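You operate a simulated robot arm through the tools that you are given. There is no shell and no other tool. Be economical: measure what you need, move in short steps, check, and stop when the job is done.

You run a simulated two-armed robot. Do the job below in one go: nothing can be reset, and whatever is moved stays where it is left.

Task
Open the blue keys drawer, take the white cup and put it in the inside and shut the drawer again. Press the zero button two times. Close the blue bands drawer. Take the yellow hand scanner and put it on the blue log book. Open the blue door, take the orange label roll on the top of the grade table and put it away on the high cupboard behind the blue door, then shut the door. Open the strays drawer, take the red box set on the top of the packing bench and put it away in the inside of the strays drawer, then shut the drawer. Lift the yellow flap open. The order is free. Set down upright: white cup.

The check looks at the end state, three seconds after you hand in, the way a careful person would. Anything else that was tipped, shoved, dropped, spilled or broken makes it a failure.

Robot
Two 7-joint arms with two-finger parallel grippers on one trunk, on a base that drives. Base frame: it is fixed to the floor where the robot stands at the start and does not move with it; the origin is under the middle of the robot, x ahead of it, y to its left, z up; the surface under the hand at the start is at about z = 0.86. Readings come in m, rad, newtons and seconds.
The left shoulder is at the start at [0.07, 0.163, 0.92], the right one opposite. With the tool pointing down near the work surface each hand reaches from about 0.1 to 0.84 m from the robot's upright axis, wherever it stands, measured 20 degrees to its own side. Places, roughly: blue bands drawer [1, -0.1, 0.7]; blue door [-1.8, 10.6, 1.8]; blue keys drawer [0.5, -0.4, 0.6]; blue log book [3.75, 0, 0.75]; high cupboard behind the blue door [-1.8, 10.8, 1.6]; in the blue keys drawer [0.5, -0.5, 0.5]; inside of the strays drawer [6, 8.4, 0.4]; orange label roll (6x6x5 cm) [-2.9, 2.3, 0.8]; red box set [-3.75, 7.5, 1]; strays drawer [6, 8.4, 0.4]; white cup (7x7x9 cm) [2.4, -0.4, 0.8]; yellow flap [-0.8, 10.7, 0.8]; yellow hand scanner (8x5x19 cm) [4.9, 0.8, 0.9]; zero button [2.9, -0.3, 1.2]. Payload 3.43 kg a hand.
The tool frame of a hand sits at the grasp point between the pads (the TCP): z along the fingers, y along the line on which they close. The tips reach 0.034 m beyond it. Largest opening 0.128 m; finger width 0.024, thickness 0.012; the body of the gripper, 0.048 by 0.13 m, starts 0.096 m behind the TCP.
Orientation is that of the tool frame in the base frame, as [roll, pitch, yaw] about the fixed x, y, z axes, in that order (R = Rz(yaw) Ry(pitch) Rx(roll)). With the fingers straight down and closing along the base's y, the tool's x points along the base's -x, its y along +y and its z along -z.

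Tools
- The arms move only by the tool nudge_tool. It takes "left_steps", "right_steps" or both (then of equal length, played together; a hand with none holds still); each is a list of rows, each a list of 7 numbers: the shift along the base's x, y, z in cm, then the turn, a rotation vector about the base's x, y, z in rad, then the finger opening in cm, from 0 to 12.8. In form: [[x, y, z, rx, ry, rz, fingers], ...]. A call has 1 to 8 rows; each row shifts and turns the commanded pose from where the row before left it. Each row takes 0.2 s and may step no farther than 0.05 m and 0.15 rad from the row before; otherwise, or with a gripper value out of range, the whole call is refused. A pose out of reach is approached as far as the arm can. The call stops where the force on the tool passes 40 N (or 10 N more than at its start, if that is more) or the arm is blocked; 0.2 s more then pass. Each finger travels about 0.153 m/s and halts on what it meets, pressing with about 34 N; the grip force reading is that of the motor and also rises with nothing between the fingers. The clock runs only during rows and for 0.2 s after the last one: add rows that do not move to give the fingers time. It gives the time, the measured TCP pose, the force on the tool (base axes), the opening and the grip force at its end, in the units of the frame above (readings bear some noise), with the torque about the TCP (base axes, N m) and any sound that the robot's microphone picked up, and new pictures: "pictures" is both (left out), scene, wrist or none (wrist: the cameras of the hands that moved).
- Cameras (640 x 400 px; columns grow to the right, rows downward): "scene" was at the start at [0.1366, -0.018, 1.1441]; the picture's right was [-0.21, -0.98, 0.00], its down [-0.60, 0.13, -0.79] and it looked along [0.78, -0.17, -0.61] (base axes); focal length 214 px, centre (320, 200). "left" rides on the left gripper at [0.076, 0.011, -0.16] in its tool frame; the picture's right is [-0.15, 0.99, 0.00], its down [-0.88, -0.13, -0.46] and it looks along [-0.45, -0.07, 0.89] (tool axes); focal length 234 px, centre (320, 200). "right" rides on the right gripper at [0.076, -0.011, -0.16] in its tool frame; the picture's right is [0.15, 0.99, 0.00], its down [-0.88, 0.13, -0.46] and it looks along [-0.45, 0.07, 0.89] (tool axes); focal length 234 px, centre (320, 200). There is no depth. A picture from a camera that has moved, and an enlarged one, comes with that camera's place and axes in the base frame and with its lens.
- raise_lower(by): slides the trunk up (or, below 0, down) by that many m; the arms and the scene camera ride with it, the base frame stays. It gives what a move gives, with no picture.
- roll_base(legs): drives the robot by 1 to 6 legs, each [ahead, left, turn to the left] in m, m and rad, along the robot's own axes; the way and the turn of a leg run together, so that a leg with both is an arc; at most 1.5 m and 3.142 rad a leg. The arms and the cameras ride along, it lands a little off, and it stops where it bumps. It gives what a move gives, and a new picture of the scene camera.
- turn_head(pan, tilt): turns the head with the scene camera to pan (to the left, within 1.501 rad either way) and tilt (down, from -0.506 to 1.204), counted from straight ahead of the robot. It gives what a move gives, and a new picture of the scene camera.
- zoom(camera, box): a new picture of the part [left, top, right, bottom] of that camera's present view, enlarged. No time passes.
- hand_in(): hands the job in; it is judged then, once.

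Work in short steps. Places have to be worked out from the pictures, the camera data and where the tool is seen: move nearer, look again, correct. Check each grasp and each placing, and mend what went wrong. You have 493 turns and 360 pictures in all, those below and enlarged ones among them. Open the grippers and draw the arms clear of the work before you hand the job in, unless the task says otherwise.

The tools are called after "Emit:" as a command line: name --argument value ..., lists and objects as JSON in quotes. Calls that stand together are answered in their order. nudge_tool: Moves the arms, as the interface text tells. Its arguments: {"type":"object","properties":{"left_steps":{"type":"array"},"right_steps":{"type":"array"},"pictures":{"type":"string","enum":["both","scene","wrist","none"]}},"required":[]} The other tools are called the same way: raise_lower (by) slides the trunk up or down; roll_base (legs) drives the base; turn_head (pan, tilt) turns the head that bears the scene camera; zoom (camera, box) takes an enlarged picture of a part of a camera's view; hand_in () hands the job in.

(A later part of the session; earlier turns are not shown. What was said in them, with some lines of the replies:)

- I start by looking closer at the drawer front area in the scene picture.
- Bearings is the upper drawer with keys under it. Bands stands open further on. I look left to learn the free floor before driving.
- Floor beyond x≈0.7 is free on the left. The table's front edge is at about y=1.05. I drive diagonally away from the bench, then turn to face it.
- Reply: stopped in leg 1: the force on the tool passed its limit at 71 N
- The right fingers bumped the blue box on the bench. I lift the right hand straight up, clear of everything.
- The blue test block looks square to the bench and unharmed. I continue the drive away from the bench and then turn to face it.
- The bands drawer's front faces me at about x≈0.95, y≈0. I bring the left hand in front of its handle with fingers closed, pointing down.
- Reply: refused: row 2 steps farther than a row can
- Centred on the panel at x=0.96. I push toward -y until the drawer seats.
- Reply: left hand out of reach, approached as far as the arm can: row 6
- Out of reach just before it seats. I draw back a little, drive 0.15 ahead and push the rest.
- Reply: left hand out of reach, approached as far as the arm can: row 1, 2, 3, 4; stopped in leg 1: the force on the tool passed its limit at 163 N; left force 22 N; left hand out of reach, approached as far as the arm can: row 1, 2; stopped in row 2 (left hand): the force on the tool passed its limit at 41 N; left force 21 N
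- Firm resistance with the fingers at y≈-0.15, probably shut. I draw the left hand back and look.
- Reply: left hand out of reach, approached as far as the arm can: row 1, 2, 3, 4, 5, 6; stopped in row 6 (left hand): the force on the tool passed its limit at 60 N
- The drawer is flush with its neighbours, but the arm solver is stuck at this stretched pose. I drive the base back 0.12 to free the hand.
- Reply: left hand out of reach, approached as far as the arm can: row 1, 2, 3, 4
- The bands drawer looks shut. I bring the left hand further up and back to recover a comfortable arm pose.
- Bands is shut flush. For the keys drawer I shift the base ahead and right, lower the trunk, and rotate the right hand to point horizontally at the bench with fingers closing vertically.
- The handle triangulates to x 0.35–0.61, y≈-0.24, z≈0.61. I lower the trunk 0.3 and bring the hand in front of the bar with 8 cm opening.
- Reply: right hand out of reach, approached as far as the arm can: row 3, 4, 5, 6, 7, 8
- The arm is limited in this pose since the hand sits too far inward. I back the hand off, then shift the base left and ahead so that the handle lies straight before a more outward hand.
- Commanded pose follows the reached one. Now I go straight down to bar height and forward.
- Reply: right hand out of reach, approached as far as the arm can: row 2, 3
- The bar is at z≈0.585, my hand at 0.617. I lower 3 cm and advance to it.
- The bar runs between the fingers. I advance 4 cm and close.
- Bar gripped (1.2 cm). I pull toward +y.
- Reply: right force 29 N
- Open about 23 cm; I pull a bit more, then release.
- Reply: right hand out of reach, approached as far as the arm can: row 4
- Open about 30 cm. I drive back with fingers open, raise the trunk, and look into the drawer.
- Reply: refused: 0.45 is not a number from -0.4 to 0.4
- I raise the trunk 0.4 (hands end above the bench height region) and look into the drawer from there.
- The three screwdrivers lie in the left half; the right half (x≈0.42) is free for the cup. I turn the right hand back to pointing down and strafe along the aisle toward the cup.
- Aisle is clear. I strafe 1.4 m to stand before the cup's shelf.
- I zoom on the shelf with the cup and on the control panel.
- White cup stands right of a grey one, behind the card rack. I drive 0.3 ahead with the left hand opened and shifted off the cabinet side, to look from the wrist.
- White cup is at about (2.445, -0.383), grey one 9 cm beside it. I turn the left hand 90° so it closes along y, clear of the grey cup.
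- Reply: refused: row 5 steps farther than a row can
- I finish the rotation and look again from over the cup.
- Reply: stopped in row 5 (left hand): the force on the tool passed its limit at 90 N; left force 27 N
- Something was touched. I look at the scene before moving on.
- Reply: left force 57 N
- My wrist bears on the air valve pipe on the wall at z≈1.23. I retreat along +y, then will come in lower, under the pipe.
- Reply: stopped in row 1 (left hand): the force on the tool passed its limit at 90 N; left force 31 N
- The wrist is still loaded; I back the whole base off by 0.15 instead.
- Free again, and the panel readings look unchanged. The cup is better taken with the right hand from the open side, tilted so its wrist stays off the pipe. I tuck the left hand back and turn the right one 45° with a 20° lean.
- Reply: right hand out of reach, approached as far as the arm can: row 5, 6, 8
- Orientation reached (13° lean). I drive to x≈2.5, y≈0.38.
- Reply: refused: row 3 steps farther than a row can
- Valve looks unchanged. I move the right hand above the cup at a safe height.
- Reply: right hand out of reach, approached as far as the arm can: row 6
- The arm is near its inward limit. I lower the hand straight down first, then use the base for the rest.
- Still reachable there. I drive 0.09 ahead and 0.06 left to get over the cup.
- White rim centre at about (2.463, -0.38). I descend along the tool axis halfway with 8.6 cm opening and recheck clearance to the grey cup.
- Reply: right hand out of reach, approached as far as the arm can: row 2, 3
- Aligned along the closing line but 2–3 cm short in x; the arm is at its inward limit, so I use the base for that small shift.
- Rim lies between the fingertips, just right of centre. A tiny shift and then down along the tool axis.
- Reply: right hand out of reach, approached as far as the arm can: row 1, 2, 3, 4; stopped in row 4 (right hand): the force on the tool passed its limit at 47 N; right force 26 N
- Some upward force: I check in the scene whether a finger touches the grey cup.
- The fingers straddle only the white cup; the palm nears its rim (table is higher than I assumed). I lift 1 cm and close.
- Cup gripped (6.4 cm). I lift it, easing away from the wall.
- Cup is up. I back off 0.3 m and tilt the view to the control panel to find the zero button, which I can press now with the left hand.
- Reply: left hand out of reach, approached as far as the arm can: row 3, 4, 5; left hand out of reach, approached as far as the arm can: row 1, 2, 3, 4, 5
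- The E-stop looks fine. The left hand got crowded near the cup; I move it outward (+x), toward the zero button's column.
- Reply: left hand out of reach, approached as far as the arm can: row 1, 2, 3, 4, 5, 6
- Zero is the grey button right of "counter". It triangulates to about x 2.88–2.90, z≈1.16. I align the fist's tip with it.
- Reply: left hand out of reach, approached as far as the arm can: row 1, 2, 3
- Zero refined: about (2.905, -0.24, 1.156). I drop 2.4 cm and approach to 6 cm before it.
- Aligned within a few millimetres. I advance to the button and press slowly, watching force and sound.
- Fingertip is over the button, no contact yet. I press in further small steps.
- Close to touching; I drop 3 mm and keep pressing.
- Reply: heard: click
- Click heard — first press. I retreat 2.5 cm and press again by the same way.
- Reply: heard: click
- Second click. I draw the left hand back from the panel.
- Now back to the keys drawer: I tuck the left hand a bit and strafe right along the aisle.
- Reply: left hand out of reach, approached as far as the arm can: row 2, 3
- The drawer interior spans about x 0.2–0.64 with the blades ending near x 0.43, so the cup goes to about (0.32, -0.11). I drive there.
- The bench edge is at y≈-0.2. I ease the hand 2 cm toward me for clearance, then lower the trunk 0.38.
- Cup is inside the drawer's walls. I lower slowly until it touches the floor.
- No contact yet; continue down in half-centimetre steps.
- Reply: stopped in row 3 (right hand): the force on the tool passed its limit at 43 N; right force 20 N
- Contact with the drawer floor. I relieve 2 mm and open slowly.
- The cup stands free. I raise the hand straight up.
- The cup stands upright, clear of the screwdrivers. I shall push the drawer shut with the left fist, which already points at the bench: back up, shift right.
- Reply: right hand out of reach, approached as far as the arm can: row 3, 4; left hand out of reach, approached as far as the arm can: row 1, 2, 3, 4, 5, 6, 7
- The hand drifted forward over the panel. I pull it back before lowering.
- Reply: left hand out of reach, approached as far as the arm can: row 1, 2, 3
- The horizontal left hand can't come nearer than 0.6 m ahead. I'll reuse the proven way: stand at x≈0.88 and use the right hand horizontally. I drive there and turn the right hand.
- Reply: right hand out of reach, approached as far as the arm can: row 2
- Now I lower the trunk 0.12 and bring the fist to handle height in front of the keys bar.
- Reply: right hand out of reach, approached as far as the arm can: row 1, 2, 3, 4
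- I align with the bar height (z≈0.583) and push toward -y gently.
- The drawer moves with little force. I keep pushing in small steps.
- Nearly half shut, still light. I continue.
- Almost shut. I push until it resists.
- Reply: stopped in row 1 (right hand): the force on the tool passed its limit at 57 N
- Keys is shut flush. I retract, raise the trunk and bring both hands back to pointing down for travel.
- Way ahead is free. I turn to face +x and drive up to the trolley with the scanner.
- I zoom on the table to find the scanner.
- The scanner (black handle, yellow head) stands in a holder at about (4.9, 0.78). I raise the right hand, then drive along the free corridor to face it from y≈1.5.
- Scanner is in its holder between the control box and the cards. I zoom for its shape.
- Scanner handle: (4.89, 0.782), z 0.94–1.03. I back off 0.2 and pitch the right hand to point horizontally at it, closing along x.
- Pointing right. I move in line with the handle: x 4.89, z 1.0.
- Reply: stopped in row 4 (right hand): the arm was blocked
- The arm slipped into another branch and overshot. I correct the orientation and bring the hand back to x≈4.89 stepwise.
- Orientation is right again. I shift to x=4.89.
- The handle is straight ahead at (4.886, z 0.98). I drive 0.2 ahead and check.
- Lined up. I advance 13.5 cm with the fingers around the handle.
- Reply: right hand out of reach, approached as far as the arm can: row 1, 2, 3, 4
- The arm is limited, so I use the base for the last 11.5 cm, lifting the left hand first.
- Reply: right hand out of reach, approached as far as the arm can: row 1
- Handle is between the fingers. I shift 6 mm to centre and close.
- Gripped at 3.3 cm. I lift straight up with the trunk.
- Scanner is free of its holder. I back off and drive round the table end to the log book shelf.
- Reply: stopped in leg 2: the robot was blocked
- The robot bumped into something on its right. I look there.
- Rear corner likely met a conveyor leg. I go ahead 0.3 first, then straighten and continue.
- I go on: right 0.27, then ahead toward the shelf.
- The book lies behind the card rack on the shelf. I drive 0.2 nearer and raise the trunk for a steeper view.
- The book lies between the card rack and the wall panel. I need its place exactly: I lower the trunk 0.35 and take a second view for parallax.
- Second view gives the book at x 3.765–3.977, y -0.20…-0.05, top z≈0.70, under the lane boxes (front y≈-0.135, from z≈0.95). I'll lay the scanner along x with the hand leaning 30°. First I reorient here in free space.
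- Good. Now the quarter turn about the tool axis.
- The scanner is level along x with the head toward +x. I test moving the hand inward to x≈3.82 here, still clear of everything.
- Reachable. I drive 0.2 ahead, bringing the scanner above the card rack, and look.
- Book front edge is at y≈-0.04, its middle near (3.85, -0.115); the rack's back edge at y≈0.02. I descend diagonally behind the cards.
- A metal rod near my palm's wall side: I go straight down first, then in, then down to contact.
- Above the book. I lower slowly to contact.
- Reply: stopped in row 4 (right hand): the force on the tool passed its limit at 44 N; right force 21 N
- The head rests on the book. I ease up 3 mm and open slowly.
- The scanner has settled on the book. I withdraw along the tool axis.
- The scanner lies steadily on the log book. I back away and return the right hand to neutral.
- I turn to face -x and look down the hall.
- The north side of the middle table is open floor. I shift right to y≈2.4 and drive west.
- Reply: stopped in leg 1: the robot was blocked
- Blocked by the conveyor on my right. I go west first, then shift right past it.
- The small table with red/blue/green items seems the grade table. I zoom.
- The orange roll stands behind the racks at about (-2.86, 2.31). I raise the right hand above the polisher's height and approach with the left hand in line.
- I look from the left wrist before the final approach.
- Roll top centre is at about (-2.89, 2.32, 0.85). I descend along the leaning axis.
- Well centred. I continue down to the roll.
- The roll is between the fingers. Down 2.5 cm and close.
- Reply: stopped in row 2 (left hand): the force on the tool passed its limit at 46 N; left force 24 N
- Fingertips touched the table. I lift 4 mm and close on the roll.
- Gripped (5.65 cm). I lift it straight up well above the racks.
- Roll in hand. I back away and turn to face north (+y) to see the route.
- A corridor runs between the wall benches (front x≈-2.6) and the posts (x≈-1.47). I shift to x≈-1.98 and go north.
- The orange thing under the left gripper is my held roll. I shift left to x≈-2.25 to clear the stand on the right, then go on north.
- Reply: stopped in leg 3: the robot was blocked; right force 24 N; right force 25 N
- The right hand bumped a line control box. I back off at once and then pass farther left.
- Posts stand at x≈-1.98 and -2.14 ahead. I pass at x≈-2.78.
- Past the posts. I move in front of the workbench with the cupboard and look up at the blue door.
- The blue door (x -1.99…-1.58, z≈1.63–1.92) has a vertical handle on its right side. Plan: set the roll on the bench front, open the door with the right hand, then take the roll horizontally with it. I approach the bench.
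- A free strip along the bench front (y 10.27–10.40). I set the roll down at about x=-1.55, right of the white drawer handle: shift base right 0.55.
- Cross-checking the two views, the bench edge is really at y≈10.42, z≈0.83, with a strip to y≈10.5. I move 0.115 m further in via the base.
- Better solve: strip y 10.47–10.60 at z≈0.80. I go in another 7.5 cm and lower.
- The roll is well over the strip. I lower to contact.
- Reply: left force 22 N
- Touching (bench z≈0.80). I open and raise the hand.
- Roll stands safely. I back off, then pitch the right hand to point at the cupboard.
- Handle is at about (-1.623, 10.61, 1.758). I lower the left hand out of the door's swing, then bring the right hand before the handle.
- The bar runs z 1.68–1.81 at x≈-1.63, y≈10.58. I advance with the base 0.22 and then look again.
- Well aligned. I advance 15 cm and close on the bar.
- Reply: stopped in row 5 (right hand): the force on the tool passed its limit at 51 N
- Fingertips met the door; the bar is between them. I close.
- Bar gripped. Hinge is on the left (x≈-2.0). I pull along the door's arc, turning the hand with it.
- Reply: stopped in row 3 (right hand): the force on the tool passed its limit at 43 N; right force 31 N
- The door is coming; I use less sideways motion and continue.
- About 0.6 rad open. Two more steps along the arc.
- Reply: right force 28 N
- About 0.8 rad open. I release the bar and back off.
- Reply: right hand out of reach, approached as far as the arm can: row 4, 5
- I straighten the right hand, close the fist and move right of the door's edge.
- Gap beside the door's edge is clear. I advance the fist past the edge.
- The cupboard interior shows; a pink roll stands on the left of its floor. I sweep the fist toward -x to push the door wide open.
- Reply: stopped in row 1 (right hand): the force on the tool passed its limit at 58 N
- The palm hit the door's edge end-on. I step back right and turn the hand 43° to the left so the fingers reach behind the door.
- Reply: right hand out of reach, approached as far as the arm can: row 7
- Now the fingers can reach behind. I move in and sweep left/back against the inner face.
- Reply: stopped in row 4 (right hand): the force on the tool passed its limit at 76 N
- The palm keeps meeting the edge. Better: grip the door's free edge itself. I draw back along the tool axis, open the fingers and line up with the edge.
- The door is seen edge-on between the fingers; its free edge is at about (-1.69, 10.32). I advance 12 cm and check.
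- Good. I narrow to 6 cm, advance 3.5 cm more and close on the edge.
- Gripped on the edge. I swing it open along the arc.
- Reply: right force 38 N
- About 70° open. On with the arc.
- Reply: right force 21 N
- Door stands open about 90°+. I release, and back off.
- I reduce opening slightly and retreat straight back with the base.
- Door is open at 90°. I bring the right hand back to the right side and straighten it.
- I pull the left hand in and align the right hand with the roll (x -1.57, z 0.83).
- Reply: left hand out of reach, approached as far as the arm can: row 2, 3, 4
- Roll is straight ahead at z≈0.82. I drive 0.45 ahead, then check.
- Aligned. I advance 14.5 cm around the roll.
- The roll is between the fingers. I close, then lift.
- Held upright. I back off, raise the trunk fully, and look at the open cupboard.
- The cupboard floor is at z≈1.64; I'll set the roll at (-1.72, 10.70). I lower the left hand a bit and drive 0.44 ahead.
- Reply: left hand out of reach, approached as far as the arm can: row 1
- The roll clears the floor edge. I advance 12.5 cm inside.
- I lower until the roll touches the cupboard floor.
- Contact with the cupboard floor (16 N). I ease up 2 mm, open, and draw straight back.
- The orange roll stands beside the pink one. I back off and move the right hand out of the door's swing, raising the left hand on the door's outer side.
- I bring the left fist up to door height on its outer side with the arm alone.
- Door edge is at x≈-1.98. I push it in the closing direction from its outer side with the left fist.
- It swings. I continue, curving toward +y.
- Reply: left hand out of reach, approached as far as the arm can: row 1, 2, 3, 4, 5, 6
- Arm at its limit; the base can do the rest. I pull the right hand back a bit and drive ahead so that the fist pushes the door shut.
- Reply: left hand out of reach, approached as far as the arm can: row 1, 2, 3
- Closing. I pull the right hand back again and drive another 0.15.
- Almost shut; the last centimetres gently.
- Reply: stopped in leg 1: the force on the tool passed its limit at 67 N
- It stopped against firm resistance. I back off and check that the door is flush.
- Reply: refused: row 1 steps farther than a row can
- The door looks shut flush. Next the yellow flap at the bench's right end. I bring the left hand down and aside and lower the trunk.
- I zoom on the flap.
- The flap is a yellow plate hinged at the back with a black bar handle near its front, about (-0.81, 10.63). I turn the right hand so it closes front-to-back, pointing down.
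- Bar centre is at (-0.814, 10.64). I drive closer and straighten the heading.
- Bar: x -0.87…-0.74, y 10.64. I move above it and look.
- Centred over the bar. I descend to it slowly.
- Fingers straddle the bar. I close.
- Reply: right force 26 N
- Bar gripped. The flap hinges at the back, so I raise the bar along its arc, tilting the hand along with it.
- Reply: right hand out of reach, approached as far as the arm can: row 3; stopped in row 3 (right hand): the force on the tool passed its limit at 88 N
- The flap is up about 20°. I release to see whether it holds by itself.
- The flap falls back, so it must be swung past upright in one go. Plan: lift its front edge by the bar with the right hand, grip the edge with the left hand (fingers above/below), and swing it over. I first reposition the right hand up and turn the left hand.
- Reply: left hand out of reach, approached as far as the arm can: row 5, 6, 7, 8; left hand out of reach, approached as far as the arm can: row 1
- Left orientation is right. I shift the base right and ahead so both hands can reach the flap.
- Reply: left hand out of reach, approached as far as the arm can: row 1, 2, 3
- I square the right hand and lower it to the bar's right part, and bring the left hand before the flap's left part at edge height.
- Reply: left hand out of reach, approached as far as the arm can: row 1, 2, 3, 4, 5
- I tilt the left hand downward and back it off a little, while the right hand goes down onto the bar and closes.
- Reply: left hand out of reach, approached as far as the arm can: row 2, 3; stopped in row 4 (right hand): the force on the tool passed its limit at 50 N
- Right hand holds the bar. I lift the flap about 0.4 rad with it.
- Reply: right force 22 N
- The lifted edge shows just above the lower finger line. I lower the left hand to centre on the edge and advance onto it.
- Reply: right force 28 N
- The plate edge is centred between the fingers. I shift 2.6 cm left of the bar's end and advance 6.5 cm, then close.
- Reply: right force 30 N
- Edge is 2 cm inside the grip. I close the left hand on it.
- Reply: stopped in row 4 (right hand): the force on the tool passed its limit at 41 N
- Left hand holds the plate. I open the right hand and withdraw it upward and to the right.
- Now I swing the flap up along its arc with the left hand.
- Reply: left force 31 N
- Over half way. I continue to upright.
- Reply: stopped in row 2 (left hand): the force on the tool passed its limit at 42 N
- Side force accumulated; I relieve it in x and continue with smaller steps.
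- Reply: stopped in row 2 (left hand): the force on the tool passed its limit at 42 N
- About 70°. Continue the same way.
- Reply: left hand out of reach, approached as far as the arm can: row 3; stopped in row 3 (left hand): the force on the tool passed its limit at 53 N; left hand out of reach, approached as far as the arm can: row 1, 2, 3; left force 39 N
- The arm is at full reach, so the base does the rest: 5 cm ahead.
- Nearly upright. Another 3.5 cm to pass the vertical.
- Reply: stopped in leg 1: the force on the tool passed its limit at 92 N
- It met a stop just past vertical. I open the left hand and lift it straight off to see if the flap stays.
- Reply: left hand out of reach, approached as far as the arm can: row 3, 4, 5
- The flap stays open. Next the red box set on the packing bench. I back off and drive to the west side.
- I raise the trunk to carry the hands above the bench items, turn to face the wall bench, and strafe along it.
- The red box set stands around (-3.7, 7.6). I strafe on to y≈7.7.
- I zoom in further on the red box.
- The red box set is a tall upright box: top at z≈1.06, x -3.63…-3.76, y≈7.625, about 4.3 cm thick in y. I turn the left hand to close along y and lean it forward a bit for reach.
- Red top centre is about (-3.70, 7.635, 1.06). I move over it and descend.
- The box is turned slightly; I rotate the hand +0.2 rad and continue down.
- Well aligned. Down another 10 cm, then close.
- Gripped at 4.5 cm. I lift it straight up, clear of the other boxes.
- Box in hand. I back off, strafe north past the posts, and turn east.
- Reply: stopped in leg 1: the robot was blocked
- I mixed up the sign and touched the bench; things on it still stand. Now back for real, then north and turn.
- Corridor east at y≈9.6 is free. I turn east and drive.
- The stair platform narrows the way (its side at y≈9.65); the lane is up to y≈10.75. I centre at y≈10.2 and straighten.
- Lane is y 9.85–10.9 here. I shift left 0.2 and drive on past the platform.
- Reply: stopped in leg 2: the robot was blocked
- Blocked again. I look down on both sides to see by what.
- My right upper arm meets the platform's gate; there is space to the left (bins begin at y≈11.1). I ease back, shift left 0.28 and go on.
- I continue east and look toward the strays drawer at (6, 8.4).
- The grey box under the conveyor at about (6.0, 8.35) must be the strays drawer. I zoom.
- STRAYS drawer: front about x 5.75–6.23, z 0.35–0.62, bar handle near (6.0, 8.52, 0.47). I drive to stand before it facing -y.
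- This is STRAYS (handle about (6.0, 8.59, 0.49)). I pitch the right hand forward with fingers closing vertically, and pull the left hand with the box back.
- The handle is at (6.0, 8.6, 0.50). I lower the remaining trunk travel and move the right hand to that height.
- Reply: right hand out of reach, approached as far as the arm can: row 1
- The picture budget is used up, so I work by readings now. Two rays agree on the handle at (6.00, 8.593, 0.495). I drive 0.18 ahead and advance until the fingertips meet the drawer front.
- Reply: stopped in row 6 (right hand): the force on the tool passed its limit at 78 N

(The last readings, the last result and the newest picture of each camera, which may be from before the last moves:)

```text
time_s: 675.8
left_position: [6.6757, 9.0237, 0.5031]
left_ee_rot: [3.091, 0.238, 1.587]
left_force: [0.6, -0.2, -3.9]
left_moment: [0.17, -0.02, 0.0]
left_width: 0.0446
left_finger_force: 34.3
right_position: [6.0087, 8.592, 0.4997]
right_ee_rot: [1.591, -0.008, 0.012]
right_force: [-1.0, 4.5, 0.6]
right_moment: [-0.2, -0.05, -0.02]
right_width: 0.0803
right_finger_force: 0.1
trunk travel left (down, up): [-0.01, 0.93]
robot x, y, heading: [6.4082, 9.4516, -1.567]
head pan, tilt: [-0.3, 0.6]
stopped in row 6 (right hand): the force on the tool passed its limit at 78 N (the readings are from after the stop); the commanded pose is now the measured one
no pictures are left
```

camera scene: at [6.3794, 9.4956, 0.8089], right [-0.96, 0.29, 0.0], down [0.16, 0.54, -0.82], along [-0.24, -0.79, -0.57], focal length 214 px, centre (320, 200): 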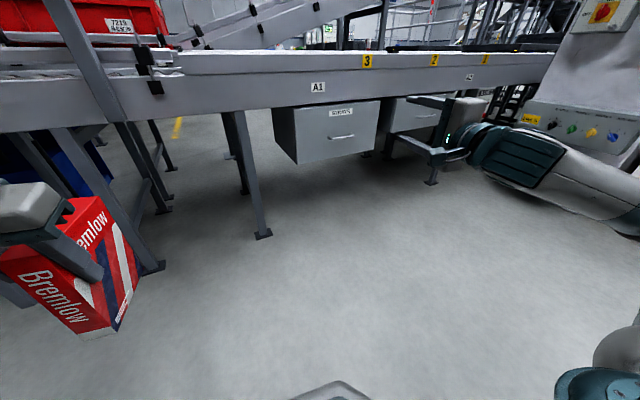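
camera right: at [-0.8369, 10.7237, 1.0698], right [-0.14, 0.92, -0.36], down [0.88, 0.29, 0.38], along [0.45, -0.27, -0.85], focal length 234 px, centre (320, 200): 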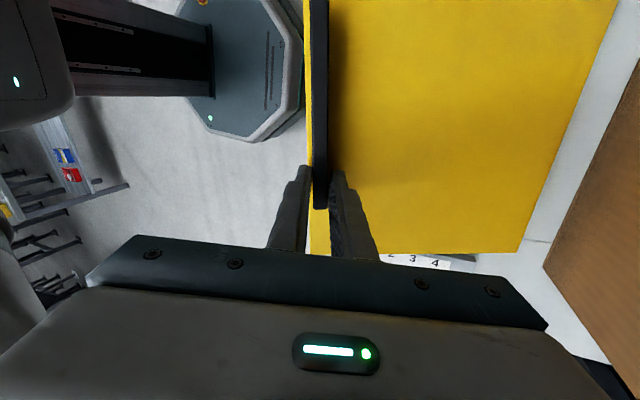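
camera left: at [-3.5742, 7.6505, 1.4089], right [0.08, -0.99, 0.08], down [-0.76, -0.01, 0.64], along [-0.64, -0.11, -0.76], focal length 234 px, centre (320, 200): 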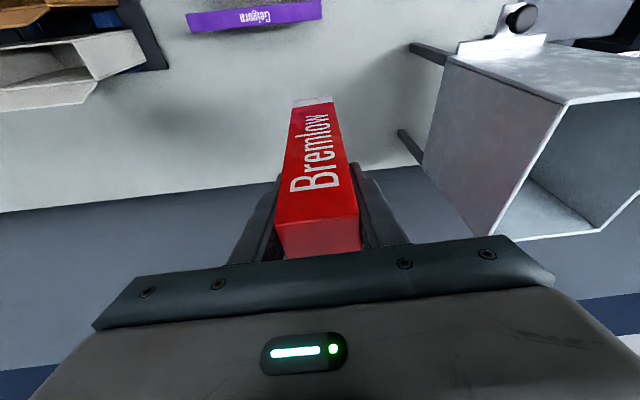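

Tips met the panel with the TCP at y=8.592, right where the bar should be. I close.

Emit:
nudge_tool --right_steps '[[0, 0.4, 0, 0, 0, 0, 5], [0, 0, 0, 0, 0, 0, 2], [0, 0, 0, 0, 0, 0, 0], [0, 0, 0, 0, 0, 0, 0]]' --pictures "none"

```text
time_s: 676.7
left_position: [6.6756, 9.023, 0.5031]
left_ee_rot: [3.091, 0.236, 1.586]
left_force: [-0.3, 0.1, -2.3]
left_moment: [0.17, 0.02, -0.04]
left_width: 0.0448
left_finger_force: 34.5
right_position: [6.0095, 8.5937, 0.4845]
right_ee_rot: [1.615, -0.003, 0.01]
right_force: [-0.6, -0.7, -11.5]
right_moment: [-0.08, 1.03, -0.57]
right_width: 0.0114
right_finger_force: 44.6
trunk travel left (down, up): [-0.01, 0.93]
robot x, y, heading: [6.4022, 9.4486, -1.562]
head pan, tilt: [-0.3, 0.6]
stopped in row 4 (right hand): the force on the tool passed its limit at 42 N (the readings are from after the stop); the commanded pose is now the measured one
no pictures are left
```

Bar gripped (1.1 cm). I pull the drawer out.

Emit:
nudge_tool --right_steps '[[0, 2, 0, 0, 0, 0, 0], [0, 3, 0, 0, 0, 0, 0], [0, 3, 0, 0, 0, 0, 0], [0, 3, 0, 0, 0, 0, 0], [0, 3, 0, 0, 0, 0, 0], [0, 3, 0, 0, 0, 0, 0], [0, 3, 0, 0, 0, 0, 0], [0, 3, 0, 0, 0, 0, 0]]' --pictures "none"

```text
time_s: 678.0
left_position: [6.6745, 9.0224, 0.5041]
left_ee_rot: [3.09, 0.237, 1.587]
left_force: [-0.6, -0.3, -3.6]
left_moment: [0.18, -0.02, -0.01]
left_width: 0.0448
left_finger_force: 34.3
right_position: [6.0048, 8.729, 0.4854]
right_ee_rot: [1.625, -0.003, 0.001]
right_force: [-3.0, 0.5, -11.6]
right_moment: [-0.1, 1.28, -0.53]
right_width: 0.0117
right_finger_force: 45.1
trunk travel left (down, up): [-0.01, 0.93]
robot x, y, heading: [6.4067, 9.4495, -1.565]
head pan, tilt: [-0.3, 0.6]
stopped in row 6 (right hand): the force on the tool passed its limit at 44 N (the readings are from after the stop); the commanded pose is now the measured one
no pictures are left
```

Emit:
nudge_tool --right_steps '[[0, 2.5, 0, 0, 0, 0, 0], [0, 2.5, 0, 0, 0, 0, 0], [0, 2.5, 0, 0, 0, 0, 0], [0, 2.5, 0, 0, 0, 0, 0], [0, 2.5, 0, 0, 0, 0, 0], [0, 2.5, 0, 0, 0, 0, 0]]' --pictures "none"

```text
time_s: 678.9
left_position: [6.6739, 9.0237, 0.5029]
left_ee_rot: [3.092, 0.237, 1.585]
left_force: [0.2, 0.0, -3.8]
left_moment: [0.16, 0.03, -0.03]
left_width: 0.045
left_finger_force: 34.2
right_position: [6.0003, 8.8179, 0.4865]
right_ee_rot: [1.627, -0.011, -0.011]
right_force: [-3.0, 0.1, -8.1]
right_moment: [-0.21, -0.13, -0.17]
right_width: 0.0123
right_finger_force: 45.4
trunk travel left (down, up): [-0.01, 0.93]
robot x, y, heading: [6.406, 9.4513, -1.562]
head pan, tilt: [-0.3, 0.6]
stopped in row 4 (right hand): the force on the tool passed its limit at 41 N (the readings are from after the stop); the commanded pose is now the measured one
no pictures are left
```

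Emit:
nudge_tool --right_steps '[[0.2, 2, 0, 0, 0, 0, 0], [0, 2, 0, 0, 0, 0, 0], [0, 2, 0, 0, 0, 0, 0], [0, 2, 0, 0, 0, 0, 0]]' --pictures "none"

```text
time_s: 679.6
left_position: [6.6724, 9.0223, 0.5043]
left_ee_rot: [3.09, 0.237, 1.581]
left_force: [0.1, 0.7, -4.0]
left_moment: [0.13, 0.0, 0.01]
left_width: 0.0449
left_finger_force: 33.9
right_position: [5.9955, 8.8578, 0.4854]
right_ee_rot: [1.627, -0.008, -0.024]
right_force: [-2.9, 1.0, -8.4]
right_moment: [-0.38, -0.37, -0.32]
right_width: 0.012
right_finger_force: 45.6
trunk travel left (down, up): [-0.01, 0.93]
robot x, y, heading: [6.4043, 9.4474, -1.571]
head pan, tilt: [-0.3, 0.6]
stopped in row 3 (right hand): the force on the tool passed its limit at 41 N (the readings are from after the stop); the commanded pose is now the measured one
no pictures are left
```

26 cm out. I draw a little more with the base.

Emit:
roll_base --legs '[[-0.06, 0, 0]]'

```text
time_s: 680.5
left_position: [6.6716, 9.0666, 0.5042]
left_ee_rot: [3.092, 0.237, 1.579]
left_force: [0.5, -0.1, -3.7]
left_moment: [0.14, 0.02, 0.0]
left_width: 0.045
left_finger_force: 33.8
right_position: [5.9905, 8.9007, 0.4866]
right_ee_rot: [1.626, -0.012, -0.035]
right_force: [-1.8, -2.2, -3.5]
right_moment: [-0.74, -0.5, 0.54]
right_width: 0.0125
right_finger_force: 45.0
trunk travel left (down, up): [-0.01, 0.93]
robot x, y, heading: [6.4019, 9.4918, -1.566]
head pan, tilt: [-0.3, 0.6]
stopped in leg 1: the force on the tool passed its limit at 103 N (the readings are from after the stop); the commanded pose is now the measured one
```

Open about 31 cm. I release the bar and back straight off.

Emit:
nudge_tool --right_steps '[[0, 0, 0, 0, 0, 0, 5], [0, 0, 0, 0, 0, 0, 7], [0, 0, 0, 0, 0, 0, 7]]' --pictures "none"

Emit:
roll_base --legs '[[-0.15, 0, 0]]'

Emit:
raise_lower --by 0.4

```text
time_s: 681.3
left_position: [6.6711, 9.0662, 0.5035]
left_ee_rot: [3.09, 0.239, 1.581]
left_force: [-0.1, -0.2, -4.1]
left_moment: [0.15, 0.01, -0.01]
left_width: 0.0448
left_finger_force: 34.3
right_position: [5.9899, 8.9006, 0.4863]
right_ee_rot: [1.625, -0.009, -0.035]
right_force: [-1.0, 0.2, -0.3]
right_moment: [0.01, -0.02, 0.0]
right_width: 0.0698
right_finger_force: 0.1
trunk travel left (down, up): [-0.01, 0.93]
robot x, y, heading: [6.4009, 9.4914, -1.571]
head pan, tilt: [-0.3, 0.6]
no pictures are left
```

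```text
time_s: 682.7
left_position: [6.6726, 9.221, 0.5043]
left_ee_rot: [3.09, 0.237, 1.585]
left_force: [0.3, -0.2, -3.0]
left_moment: [0.17, 0.01, -0.01]
left_width: 0.0449
left_finger_force: 33.7
right_position: [5.993, 9.0532, 0.4871]
right_ee_rot: [1.626, -0.007, -0.03]
right_force: [0.2, -0.8, 0.3]
right_moment: [-0.02, -0.01, -0.02]
right_width: 0.0701
right_finger_force: 0.2
trunk travel left (down, up): [-0.01, 0.93]
robot x, y, heading: [6.4004, 9.6461, -1.566]
head pan, tilt: [-0.3, 0.6]
```

```text
time_s: 686.5
left_position: [6.6722, 9.2211, 0.9033]
left_ee_rot: [3.091, 0.239, 1.586]
left_force: [-0.1, -0.4, -4.4]
left_moment: [0.18, 0.03, -0.01]
left_width: 0.0447
left_finger_force: 34.1
right_position: [5.9932, 9.0527, 0.8869]
right_ee_rot: [1.628, -0.01, -0.029]
right_force: [0.3, -0.5, 0.2]
right_moment: [-0.01, 0.01, 0.0]
right_width: 0.07
right_finger_force: 0.1
trunk travel left (down, up): [-0.41, 0.53]
robot x, y, heading: [6.3986, 9.6454, -1.566]
head pan, tilt: [-0.3, 0.6]
```

I extend the left hand forward and inward, then shift the base so that the box hangs over the open drawer.

Emit:
nudge_tool --left_steps '[[-1.7, -3, 0, 0, 0, 0, 2.5], [-1.7, -3, 0, 0, 0, 0, 2.5], [-1.7, -3, 0, 0, 0, 0, 2.5], [-1.7, -3, 0, 0, 0, 0, 2.5], [-1.7, -3, 0, 0, 0, 0, 2.5], [-1.7, -3, 0, 0, 0, 0, 2.5], [-1.7, -3, 0, 0, 0, 0, 2.5], [-1.7, -3, 0, 0, 0, 0, 2.5]]' --pictures "none"

Emit:
roll_base --legs '[[0, -0.5, 0]]'

```text
time_s: 688.4
left_position: [6.534, 8.9811, 0.9056]
left_ee_rot: [3.089, 0.238, 1.585]
left_force: [0.2, 0.3, -3.6]
left_moment: [0.19, 0.02, 0.01]
left_width: 0.0449
left_finger_force: 34.1
right_position: [5.9919, 9.0513, 0.8865]
right_ee_rot: [1.627, -0.009, -0.029]
right_force: [-0.6, -0.5, -0.7]
right_moment: [-0.02, 0.01, 0.0]
right_width: 0.0701
right_finger_force: 0.0
trunk travel left (down, up): [-0.41, 0.53]
robot x, y, heading: [6.4029, 9.6405, -1.561]
head pan, tilt: [-0.3, 0.6]
no pictures are left
```

```text
time_s: 691.3
left_position: [6.0304, 8.9789, 0.906]
left_ee_rot: [3.089, 0.238, 1.573]
left_force: [0.5, -0.1, -4.0]
left_moment: [0.2, -0.01, 0.01]
left_width: 0.0447
left_finger_force: 34.1
right_position: [5.4901, 9.0568, 0.8869]
right_ee_rot: [1.625, -0.008, -0.04]
right_force: [0.8, -0.2, 0.3]
right_moment: [0.01, 0.03, -0.02]
right_width: 0.0703
right_finger_force: 0.1
trunk travel left (down, up): [-0.41, 0.53]
robot x, y, heading: [5.9089, 9.6458, -1.574]
head pan, tilt: [-0.3, 0.6]
```

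Emit:
roll_base --legs '[[0.3, 0, 0]]'

Emit:
raise_lower --by -0.3

```text
time_s: 693.3
left_position: [6.0294, 8.6777, 0.9047]
left_ee_rot: [3.092, 0.239, 1.575]
left_force: [0.4, 0.7, -5.3]
left_moment: [0.18, 0.0, 0.01]
left_width: 0.0447
left_finger_force: 34.0
right_position: [5.4874, 8.7555, 0.8864]
right_ee_rot: [1.628, -0.009, -0.038]
right_force: [-0.3, -0.7, 0.9]
right_moment: [0.02, 0.0, 0.01]
right_width: 0.0702
right_finger_force: 0.0
trunk travel left (down, up): [-0.41, 0.53]
robot x, y, heading: [5.9057, 9.3451, -1.576]
head pan, tilt: [-0.3, 0.6]
```

```text
time_s: 696.3
left_position: [6.0296, 8.6797, 0.6053]
left_ee_rot: [3.092, 0.24, 1.575]
left_force: [0.4, 0.7, -4.6]
left_moment: [0.16, 0.02, -0.01]
left_width: 0.0449
left_finger_force: 34.3
right_position: [5.489, 8.7563, 0.5863]
right_ee_rot: [1.625, -0.009, -0.039]
right_force: [-0.3, 0.4, -0.2]
right_moment: [-0.02, 0.0, 0.04]
right_width: 0.0702
right_finger_force: 0.2
trunk travel left (down, up): [-0.11, 0.83]
robot x, y, heading: [5.9012, 9.3418, -1.574]
head pan, tilt: [-0.3, 0.6]
```

No contact so far. I lower with the arm in small steps until the box touches the drawer floor.

Emit:
nudge_tool --left_steps '[[0, 0, -2, 0, 0, 0, 2.5], [0, 0, -2, 0, 0, 0, 2.5], [0, 0, -2, 0, 0, 0, 2.5], [0, 0, -2, 0, 0, 0, 2.5], [0, 0, -1.5, 0, 0, 0, 2.5], [0, 0, -1.5, 0, 0, 0, 2.5]]' --pictures "none"

```text
time_s: 697.7
left_position: [6.0305, 8.6793, 0.5004]
left_ee_rot: [3.091, 0.244, 1.573]
left_force: [-2.2, -1.2, 39.7]
left_moment: [1.32, -0.35, -0.05]
left_width: 0.045
left_finger_force: 34.0
right_position: [5.4873, 8.758, 0.5878]
right_ee_rot: [1.623, -0.009, -0.039]
right_force: [0.1, -0.2, 0.4]
right_moment: [-0.03, 0.0, 0.0]
right_width: 0.0699
right_finger_force: 0.1
trunk travel left (down, up): [-0.11, 0.83]
robot x, y, heading: [5.9039, 9.3449, -1.577]
head pan, tilt: [-0.3, 0.6]
no pictures are left
```

Contact at TCP z=0.50; the box bottom is about 11.5 cm below the TCP, so it stands on the drawer floor (z≈0.385). I ease off, open slowly and raise.

Emit:
nudge_tool --left_steps '[[0, 0, 0.3, 0, 0, 0, 2.5], [0, 0, 0, 0, 0, 0, 4.8], [0, 0, 0, 0, 0, 0, 5.4], [0, 0, 0, 0, 0, 0, 6.2], [0, 0, 0, 0, 0, 0, 7], [0, 0, 0, 0, 0, 0, 7]]' --pictures "none"

Emit:
nudge_tool --left_steps '[[0, 0, 1.5, 0, 0, 0, 7], [0, 0, 2, 0, 0, 0, 7], [0, 0, 3, 0, 0, 0, 7], [0, 0, 3, 0, 0, 0, 7], [0, 0, 4, 0, 0, 0, 7], [0, 0, 4, 0, 0, 0, 7]]' --pictures "none"

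```text
time_s: 699.1
left_position: [6.0299, 8.6784, 0.5006]
left_ee_rot: [3.091, 0.242, 1.575]
left_force: [-4.3, 0.1, 21.4]
left_moment: [0.9, -1.39, 0.21]
left_width: 0.0701
left_finger_force: 0.0
right_position: [5.488, 8.758, 0.5878]
right_ee_rot: [1.623, -0.008, -0.04]
right_force: [0.0, 0.1, -0.3]
right_moment: [-0.01, 0.04, 0.03]
right_width: 0.0701
right_finger_force: 0.1
trunk travel left (down, up): [-0.11, 0.83]
robot x, y, heading: [5.9075, 9.3446, -1.573]
head pan, tilt: [-0.3, 0.6]
no pictures are left
```

```text
time_s: 700.5
left_position: [6.0289, 8.6771, 0.6742]
left_ee_rot: [3.092, 0.239, 1.574]
left_force: [0.3, 0.2, 0.5]
left_moment: [0.05, 0.02, 0.01]
left_width: 0.0699
left_finger_force: 0.1
right_position: [5.4877, 8.757, 0.5865]
right_ee_rot: [1.625, -0.011, -0.041]
right_force: [0.6, 0.1, -0.6]
right_moment: [-0.04, -0.04, 0.01]
right_width: 0.0701
right_finger_force: 0.1
trunk travel left (down, up): [-0.11, 0.83]
robot x, y, heading: [5.9011, 9.3423, -1.574]
head pan, tilt: [-0.3, 0.6]
no pictures are left
```

The hand is unloaded now, so the box is released. I probe its top height with closed fingertips at the same spot.

Emit:
nudge_tool --left_steps '[[0, 0, 0, 0, 0, 0, 0], [0, 0, 0, 0, 0, 0, 0], [0, -1, 0, 0, 0, 0, 0], [0, 0, -1, 0, 0, 0, 0], [0, 0, -1, 0, 0, 0, 0], [0, 0, -1, 0, 0, 0, 0], [0, 0, -1, 0, 0, 0, 0], [0, 0, -1, 0, 0, 0, 0]]' --pictures "none"

```text
time_s: 702.3
left_position: [6.0294, 8.6684, 0.6276]
left_ee_rot: [3.091, 0.243, 1.576]
left_force: [-0.2, -0.6, 11.3]
left_moment: [-0.01, 0.05, -0.07]
left_width: 0.0
left_finger_force: 33.4
right_position: [5.4883, 8.7575, 0.5872]
right_ee_rot: [1.625, -0.009, -0.04]
right_force: [1.3, -0.6, 1.0]
right_moment: [-0.01, 0.0, 0.0]
right_width: 0.0699
right_finger_force: 0.0
trunk travel left (down, up): [-0.11, 0.83]
robot x, y, heading: [5.9005, 9.3466, -1.574]
head pan, tilt: [-0.3, 0.6]
no pictures are left
```

The box stands with its top at z≈0.595, below the drawer front's top (≈0.62). I raise the left hand, back off, and line the right fist up with the handle.

Emit:
nudge_tool --left_steps '[[0, 0, 4, 0, 0, 0, 3], [0, 0, 4, 0, 0, 0, 3], [0, 0, 4, 0, 0, 0, 3], [0, 0, 4, 0, 0, 0, 3], [0, 0, 4, 0, 0, 0, 3], [0, 0, 4, 0, 0, 0, 3]]' --right_steps '[[0, 0, 0, 0, 0, 0, 0], [0, 0, 0, 0, 0, 0, 0], [0, 0, 0, 0, 0, 0, 0], [0, 0, 0, 0, 0, 0, 0], [0, 0, 0, 0, 0, 0, 0], [0, 0, 0, 0, 0, 0, 0]]' --pictures "none"

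Emit:
roll_base --legs '[[-0.35, 0, 0], [0, 0.5, 0]]'

Emit:
raise_lower --by -0.1

```text
time_s: 703.7
left_position: [6.0277, 8.6693, 0.8632]
left_ee_rot: [3.09, 0.24, 1.574]
left_force: [0.6, -0.5, 0.1]
left_moment: [0.02, 0.0, -0.03]
left_width: 0.0301
left_finger_force: 0.1
right_position: [5.4871, 8.7567, 0.587]
right_ee_rot: [1.623, -0.009, -0.041]
right_force: [-0.1, 0.7, 0.2]
right_moment: [0.01, 0.02, 0.01]
right_width: 0.0
right_finger_force: 32.9
trunk travel left (down, up): [-0.11, 0.83]
robot x, y, heading: [5.903, 9.3417, -1.574]
head pan, tilt: [-0.3, 0.6]
no pictures are left
```

```text
time_s: 708.6
left_position: [6.5273, 9.0186, 0.8625]
left_ee_rot: [3.091, 0.239, 1.565]
left_force: [0.4, 0.6, 0.8]
left_moment: [-0.02, 0.02, 0.01]
left_width: 0.0299
left_finger_force: 0.1
right_position: [5.9868, 9.1107, 0.587]
right_ee_rot: [1.625, -0.008, -0.05]
right_force: [-0.4, 0.0, -0.1]
right_moment: [-0.01, -0.02, 0.0]
right_width: 0.0
right_finger_force: 32.8
trunk travel left (down, up): [-0.11, 0.83]
robot x, y, heading: [6.4052, 9.6945, -1.583]
head pan, tilt: [-0.3, 0.6]
```

```text
time_s: 709.9
left_position: [6.5249, 9.0179, 0.7633]
left_ee_rot: [3.091, 0.24, 1.566]
left_force: [0.2, -0.7, -0.5]
left_moment: [0.01, -0.02, 0.02]
left_width: 0.0301
left_finger_force: 0.0
right_position: [5.9866, 9.1101, 0.4865]
right_ee_rot: [1.625, -0.009, -0.049]
right_force: [-0.5, -1.1, 0.3]
right_moment: [0.02, 0.02, 0.04]
right_width: 0.0
right_finger_force: 33.4
trunk travel left (down, up): [-0.01, 0.93]
robot x, y, heading: [6.4038, 9.6943, -1.589]
head pan, tilt: [-0.3, 0.6]
```

Fist at z=0.4865, the bar's height. I approach with the base and then push gently with the arm.

Emit:
roll_base --legs '[[0.14, 0, 0.015]]'

Emit:
nudge_tool --right_steps '[[0, -1.5, 0, 0, 0, 0, 0], [0, -1.5, 0, 0, 0, 0, 0], [0, -1.5, 0, 0, 0, 0, 0], [0, -1.5, 0, 0, 0, 0, 0], [0, -1.5, 0, 0, 0, 0, 0], [0, -1.5, 0, 0, 0, 0, 0], [0, -1.5, 0, 0, 0, 0, 0], [0, -1.5, 0, 0, 0, 0, 0]]' --pictures "none"

```text
time_s: 711.2
left_position: [6.5368, 8.88, 0.7635]
left_ee_rot: [3.092, 0.238, 1.586]
left_force: [0.4, 0.2, 0.7]
left_moment: [0.0, 0.01, 0.0]
left_width: 0.03
left_finger_force: 0.0
right_position: [5.9969, 8.9602, 0.4861]
right_ee_rot: [1.624, -0.007, -0.029]
right_force: [-0.1, 0.1, 0.0]
right_moment: [0.0, 0.01, -0.02]
right_width: 0.0
right_finger_force: 32.7
trunk travel left (down, up): [-0.01, 0.93]
robot x, y, heading: [6.4074, 9.5528, -1.566]
head pan, tilt: [-0.3, 0.6]
```

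```text
time_s: 713.0
left_position: [6.5383, 8.8789, 0.7635]
left_ee_rot: [3.092, 0.24, 1.583]
left_force: [-0.7, 0.2, -0.1]
left_moment: [0.05, -0.03, 0.04]
left_width: 0.0298
left_finger_force: 0.0
right_position: [5.9972, 8.84, 0.4859]
right_ee_rot: [1.626, -0.009, -0.03]
right_force: [0.0, 0.1, 0.5]
right_moment: [0.01, -0.03, 0.0]
right_width: 0.0
right_finger_force: 32.7
trunk travel left (down, up): [-0.01, 0.93]
robot x, y, heading: [6.4078, 9.556, -1.567]
head pan, tilt: [-0.3, 0.6]
no pictures are left
```

Emit:
nudge_tool --right_steps '[[0, -1.5, 0, 0, 0, 0, 0], [0, -1.5, 0, 0, 0, 0, 0], [0, -1.5, 0, 0, 0, 0, 0], [0, -1.5, 0, 0, 0, 0, 0], [0, -1.5, 0, 0, 0, 0, 0], [0, -1.5, 0, 0, 0, 0, 0], [0, -1.5, 0, 0, 0, 0, 0]]' --pictures "none"

```text
time_s: 714.6
left_position: [6.5397, 8.8788, 0.764]
left_ee_rot: [3.09, 0.239, 1.585]
left_force: [0.5, 0.8, -0.1]
left_moment: [-0.02, 0.0, 0.01]
left_width: 0.0302
left_finger_force: 0.0
right_position: [5.9963, 8.7349, 0.4852]
right_ee_rot: [1.624, -0.009, -0.031]
right_force: [0.3, -0.5, 0.4]
right_moment: [0.02, -0.02, -0.02]
right_width: 0.0002
right_finger_force: 32.9
trunk travel left (down, up): [-0.01, 0.93]
robot x, y, heading: [6.4011, 9.5523, -1.563]
head pan, tilt: [-0.3, 0.6]
no pictures are left
```

Emit:
nudge_tool --right_steps '[[0, -1.5, 0, 0, 0, 0, 0], [0, -1.5, 0, 0, 0, 0, 0], [0, -1.5, 0, 0, 0, 0, 0], [0, -1.2, 0, 0, 0, 0, 0], [0, -1, 0, 0, 0, 0, 0], [0, -1, 0, 0, 0, 0, 0], [0, -1, 0, 0, 0, 0, 0], [0, -1, 0, 0, 0, 0, 0]]' --pictures "none"

```text
time_s: 716.4
left_position: [6.5376, 8.8788, 0.7622]
left_ee_rot: [3.09, 0.24, 1.584]
left_force: [0.1, 0.1, -0.7]
left_moment: [0.01, -0.02, 0.0]
left_width: 0.0302
left_finger_force: 0.0
right_position: [5.996, 8.6391, 0.4868]
right_ee_rot: [1.626, -0.009, -0.029]
right_force: [-0.4, -0.1, -0.4]
right_moment: [-0.02, 0.01, 0.02]
right_width: 0.0
right_finger_force: 32.9
trunk travel left (down, up): [-0.01, 0.93]
robot x, y, heading: [6.4034, 9.5526, -1.566]
head pan, tilt: [-0.3, 0.6]
no pictures are left
```

Emit:
nudge_tool --right_steps '[[0, -0.6, 0, 0, 0, 0, 0], [0, -0.6, 0, 0, 0, 0, 0], [0, -0.6, 0, 0, 0, 0, 0], [0, -0.6, 0, 0, 0, 0, 0], [0, -0.6, 0, 0, 0, 0, 0], [0, -0.6, 0, 0, 0, 0, 0], [0, -0.6, 0, 0, 0, 0, 0]]' --pictures "none"

```text
time_s: 717.2
left_position: [6.536, 8.8789, 0.7625]
left_ee_rot: [3.091, 0.239, 1.582]
left_force: [0.7, 0.4, 0.1]
left_moment: [0.0, 0.01, 0.02]
left_width: 0.03
left_finger_force: 0.1
right_position: [5.9958, 8.6274, 0.4873]
right_ee_rot: [1.626, -0.008, -0.029]
right_force: [1.2, 5.8, 1.1]
right_moment: [0.0, -0.04, 0.05]
right_width: 0.0002
right_finger_force: 32.6
trunk travel left (down, up): [-0.01, 0.93]
robot x, y, heading: [6.4065, 9.5486, -1.566]
head pan, tilt: [-0.3, 0.6]
stopped in row 3 (right hand): the force on the tool passed its limit at 55 N (the readings are from after the stop); the commanded pose is now the measured one
no pictures are left
```

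It stopped hard with the fingertip at y=8.593. To verify it is fully shut, I probe the panel beside the handle (closed panel was at y=8.558).

Emit:
nudge_tool --right_steps '[[0, 3, 0, 0, 0, 0, 0], [0, 2, 0, 0, 0, 0, 0], [3.5, 0, 0, 0, 0, 0, 0], [3.5, 0, 0, 0, 0, 0, 0], [3.5, 0, 0, 0, 0, 0, 0], [0, -2, 0, 0, 0, 0, 0]]' --pictures "none"

Emit:
nudge_tool --right_steps '[[0, -1, 0, 0, 0, 0, 0], [0, -1, 0, 0, 0, 0, 0], [0, -1, 0, 0, 0, 0, 0], [0, -1, 0, 0, 0, 0, 0], [0, -1, 0, 0, 0, 0, 0], [0, -1, 0, 0, 0, 0, 0], [0, -1, 0, 0, 0, 0, 0]]' --pictures "none"

```text
time_s: 718.6
left_position: [6.537, 8.8789, 0.7633]
left_ee_rot: [3.091, 0.24, 1.583]
left_force: [-0.5, 0.0, 1.0]
left_moment: [-0.03, -0.01, 0.01]
left_width: 0.0301
left_finger_force: 0.0
right_position: [6.0172, 8.6574, 0.4891]
right_ee_rot: [1.627, -0.007, -0.03]
right_force: [0.2, 0.3, 0.6]
right_moment: [-0.03, 0.02, 0.0]
right_width: 0.0
right_finger_force: 33.3
right hand out of reach, approached as far as the arm can: row 3, 4, 5
trunk travel left (down, up): [-0.01, 0.93]
robot x, y, heading: [6.4039, 9.5552, -1.566]
head pan, tilt: [-0.3, 0.6]
no pictures are left
```

```text
time_s: 719.4
left_position: [6.535, 8.8784, 0.7629]
left_ee_rot: [3.091, 0.24, 1.583]
left_force: [0.6, -1.0, -0.3]
left_moment: [-0.02, 0.0, 0.03]
left_width: 0.0298
left_finger_force: 0.0
right_position: [6.0149, 8.6306, 0.488]
right_ee_rot: [1.628, -0.008, -0.031]
right_force: [-0.2, 4.9, -0.2]
right_moment: [0.0, -0.04, 0.07]
right_width: 0.0
right_finger_force: 32.4
trunk travel left (down, up): [-0.01, 0.93]
robot x, y, heading: [6.4045, 9.5529, -1.565]
head pan, tilt: [-0.3, 0.6]
stopped in row 4 (right hand): the force on the tool passed its limit at 61 N (the readings are from after the stop); the commanded pose is now the measured one
no pictures are left
```

That was still the bar. I probe the panel above the bar instead.

Emit:
nudge_tool --right_steps '[[0, 3, 0, 0, 0, 0, 0], [0, 0, 3, 0, 0, 0, 0], [0, 0, 3, 0, 0, 0, 0], [0, -2, 0, 0, 0, 0, 0], [0, -1, 0, 0, 0, 0, 0], [0, -1, 0, 0, 0, 0, 0], [0, -1, 0, 0, 0, 0, 0], [0, -1, 0, 0, 0, 0, 0]]' --pictures "none"

Emit:
nudge_tool --right_steps '[[0, -0.7, 0, 0, 0, 0, 0], [0, -0.7, 0, 0, 0, 0, 0], [0, -0.7, 0, 0, 0, 0, 0], [0, -0.7, 0, 0, 0, 0, 0], [0, -0.7, 0, 0, 0, 0, 0]]' --pictures "none"

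```text
time_s: 721.2
left_position: [6.5365, 8.8804, 0.7619]
left_ee_rot: [3.089, 0.239, 1.585]
left_force: [0.0, 0.3, 0.4]
left_moment: [-0.01, 0.01, 0.04]
left_width: 0.0303
left_finger_force: 0.1
right_position: [6.0146, 8.5991, 0.5446]
right_ee_rot: [1.626, -0.009, -0.027]
right_force: [0.4, 0.3, 0.3]
right_moment: [-0.01, 0.03, 0.02]
right_width: 0.0
right_finger_force: 33.2
trunk travel left (down, up): [-0.01, 0.93]
robot x, y, heading: [6.4091, 9.5527, -1.566]
head pan, tilt: [-0.3, 0.6]
no pictures are left
```

```text
time_s: 721.7
left_position: [6.5354, 8.8796, 0.7632]
left_ee_rot: [3.092, 0.239, 1.581]
left_force: [-0.1, 0.2, 0.0]
left_moment: [-0.03, 0.0, -0.01]
left_width: 0.0299
left_finger_force: 0.1
right_position: [6.0151, 8.5925, 0.5459]
right_ee_rot: [1.627, -0.007, -0.027]
right_force: [0.4, 9.6, 0.0]
right_moment: [-0.07, 0.02, 0.14]
right_width: 0.0001
right_finger_force: 32.7
trunk travel left (down, up): [-0.01, 0.93]
robot x, y, heading: [6.4069, 9.5567, -1.572]
head pan, tilt: [-0.3, 0.6]
stopped in row 2 (right hand): the force on the tool passed its limit at 54 N (the readings are from after the stop); the commanded pose is now the measured one
no pictures are left
```

Panel contact at 8.5925 — exactly the closed position, so the drawer is fully shut. I back away, open both grippers and raise the hands clear.

Emit:
roll_base --legs '[[-0.4, 0, 0]]'

Emit:
nudge_tool --right_steps '[[0, 0, 1, 0, 0, 0, 8], [0, 0, 1, 0, 0, 0, 8], [0, 0, 0, 0, 0, 0, 8]]' --left_steps '[[0, 0, 1, 0, 0, 0, 8], [0, 0, 1, 0, 0, 0, 8], [0, 0, 0, 0, 0, 0, 8]]' --pictures "none"

```text
time_s: 724.2
left_position: [6.5383, 9.2797, 0.7626]
left_ee_rot: [3.091, 0.237, 1.589]
left_force: [0.2, 0.3, 1.6]
left_moment: [-0.02, -0.01, 0.0]
left_width: 0.0302
left_finger_force: 0.0
right_position: [6.021, 8.9879, 0.5454]
right_ee_rot: [1.628, -0.009, -0.02]
right_force: [-0.2, 0.0, -0.9]
right_moment: [-0.01, 0.02, -0.03]
right_width: 0.0002
right_finger_force: 32.4
trunk travel left (down, up): [-0.01, 0.93]
robot x, y, heading: [6.4035, 9.9565, -1.561]
head pan, tilt: [-0.3, 0.6]
```

```text
time_s: 725.0
left_position: [6.5387, 9.2791, 0.7825]
left_ee_rot: [3.091, 0.237, 1.588]
left_force: [0.0, -0.3, 0.9]
left_moment: [-0.03, -0.05, -0.03]
left_width: 0.0801
left_finger_force: 0.1
right_position: [6.0218, 8.9872, 0.5652]
right_ee_rot: [1.631, -0.007, -0.018]
right_force: [-0.7, -1.1, 0.2]
right_moment: [-0.03, -0.01, -0.02]
right_width: 0.0801
right_finger_force: 0.0
trunk travel left (down, up): [-0.01, 0.93]
robot x, y, heading: [6.4064, 9.9561, -1.561]
head pan, tilt: [-0.3, 0.6]
no pictures are left
```

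All tasks are done, both grippers are open and the arms are clear. I hand in.

Emit:
hand_in

```text
The job is handed in.
```

I did every step and handed the job in, but the red box was placed and the strays drawer shut without pictures, because the picture budget had run out.

- **Keys drawer:** the white cup stands upright inside, and the drawer is shut.
- **Zero button:** pressed twice, with a click heard each time.
- **Bands drawer:** shut flush with its neighbours.
- **Hand scanner:** lies on the blue log book.
- **High cupboard:** the orange label roll stands inside, and the blue door is shut.
- **Strays drawer:** the red box is inside and the drawer is shut. I checked this by touch: its front is back at its original closed position.
- **Yellow flap:** stands open just past upright.

**Bumps on the way:**
- My hands, arms or base hit the blue test block on the first bench, the air-valve pipe by the cup, a line control box, a conveyor leg, the platform gate and the packing bench.
- The items I could see afterwards looked unchanged. I did not check every spot again before handing in.
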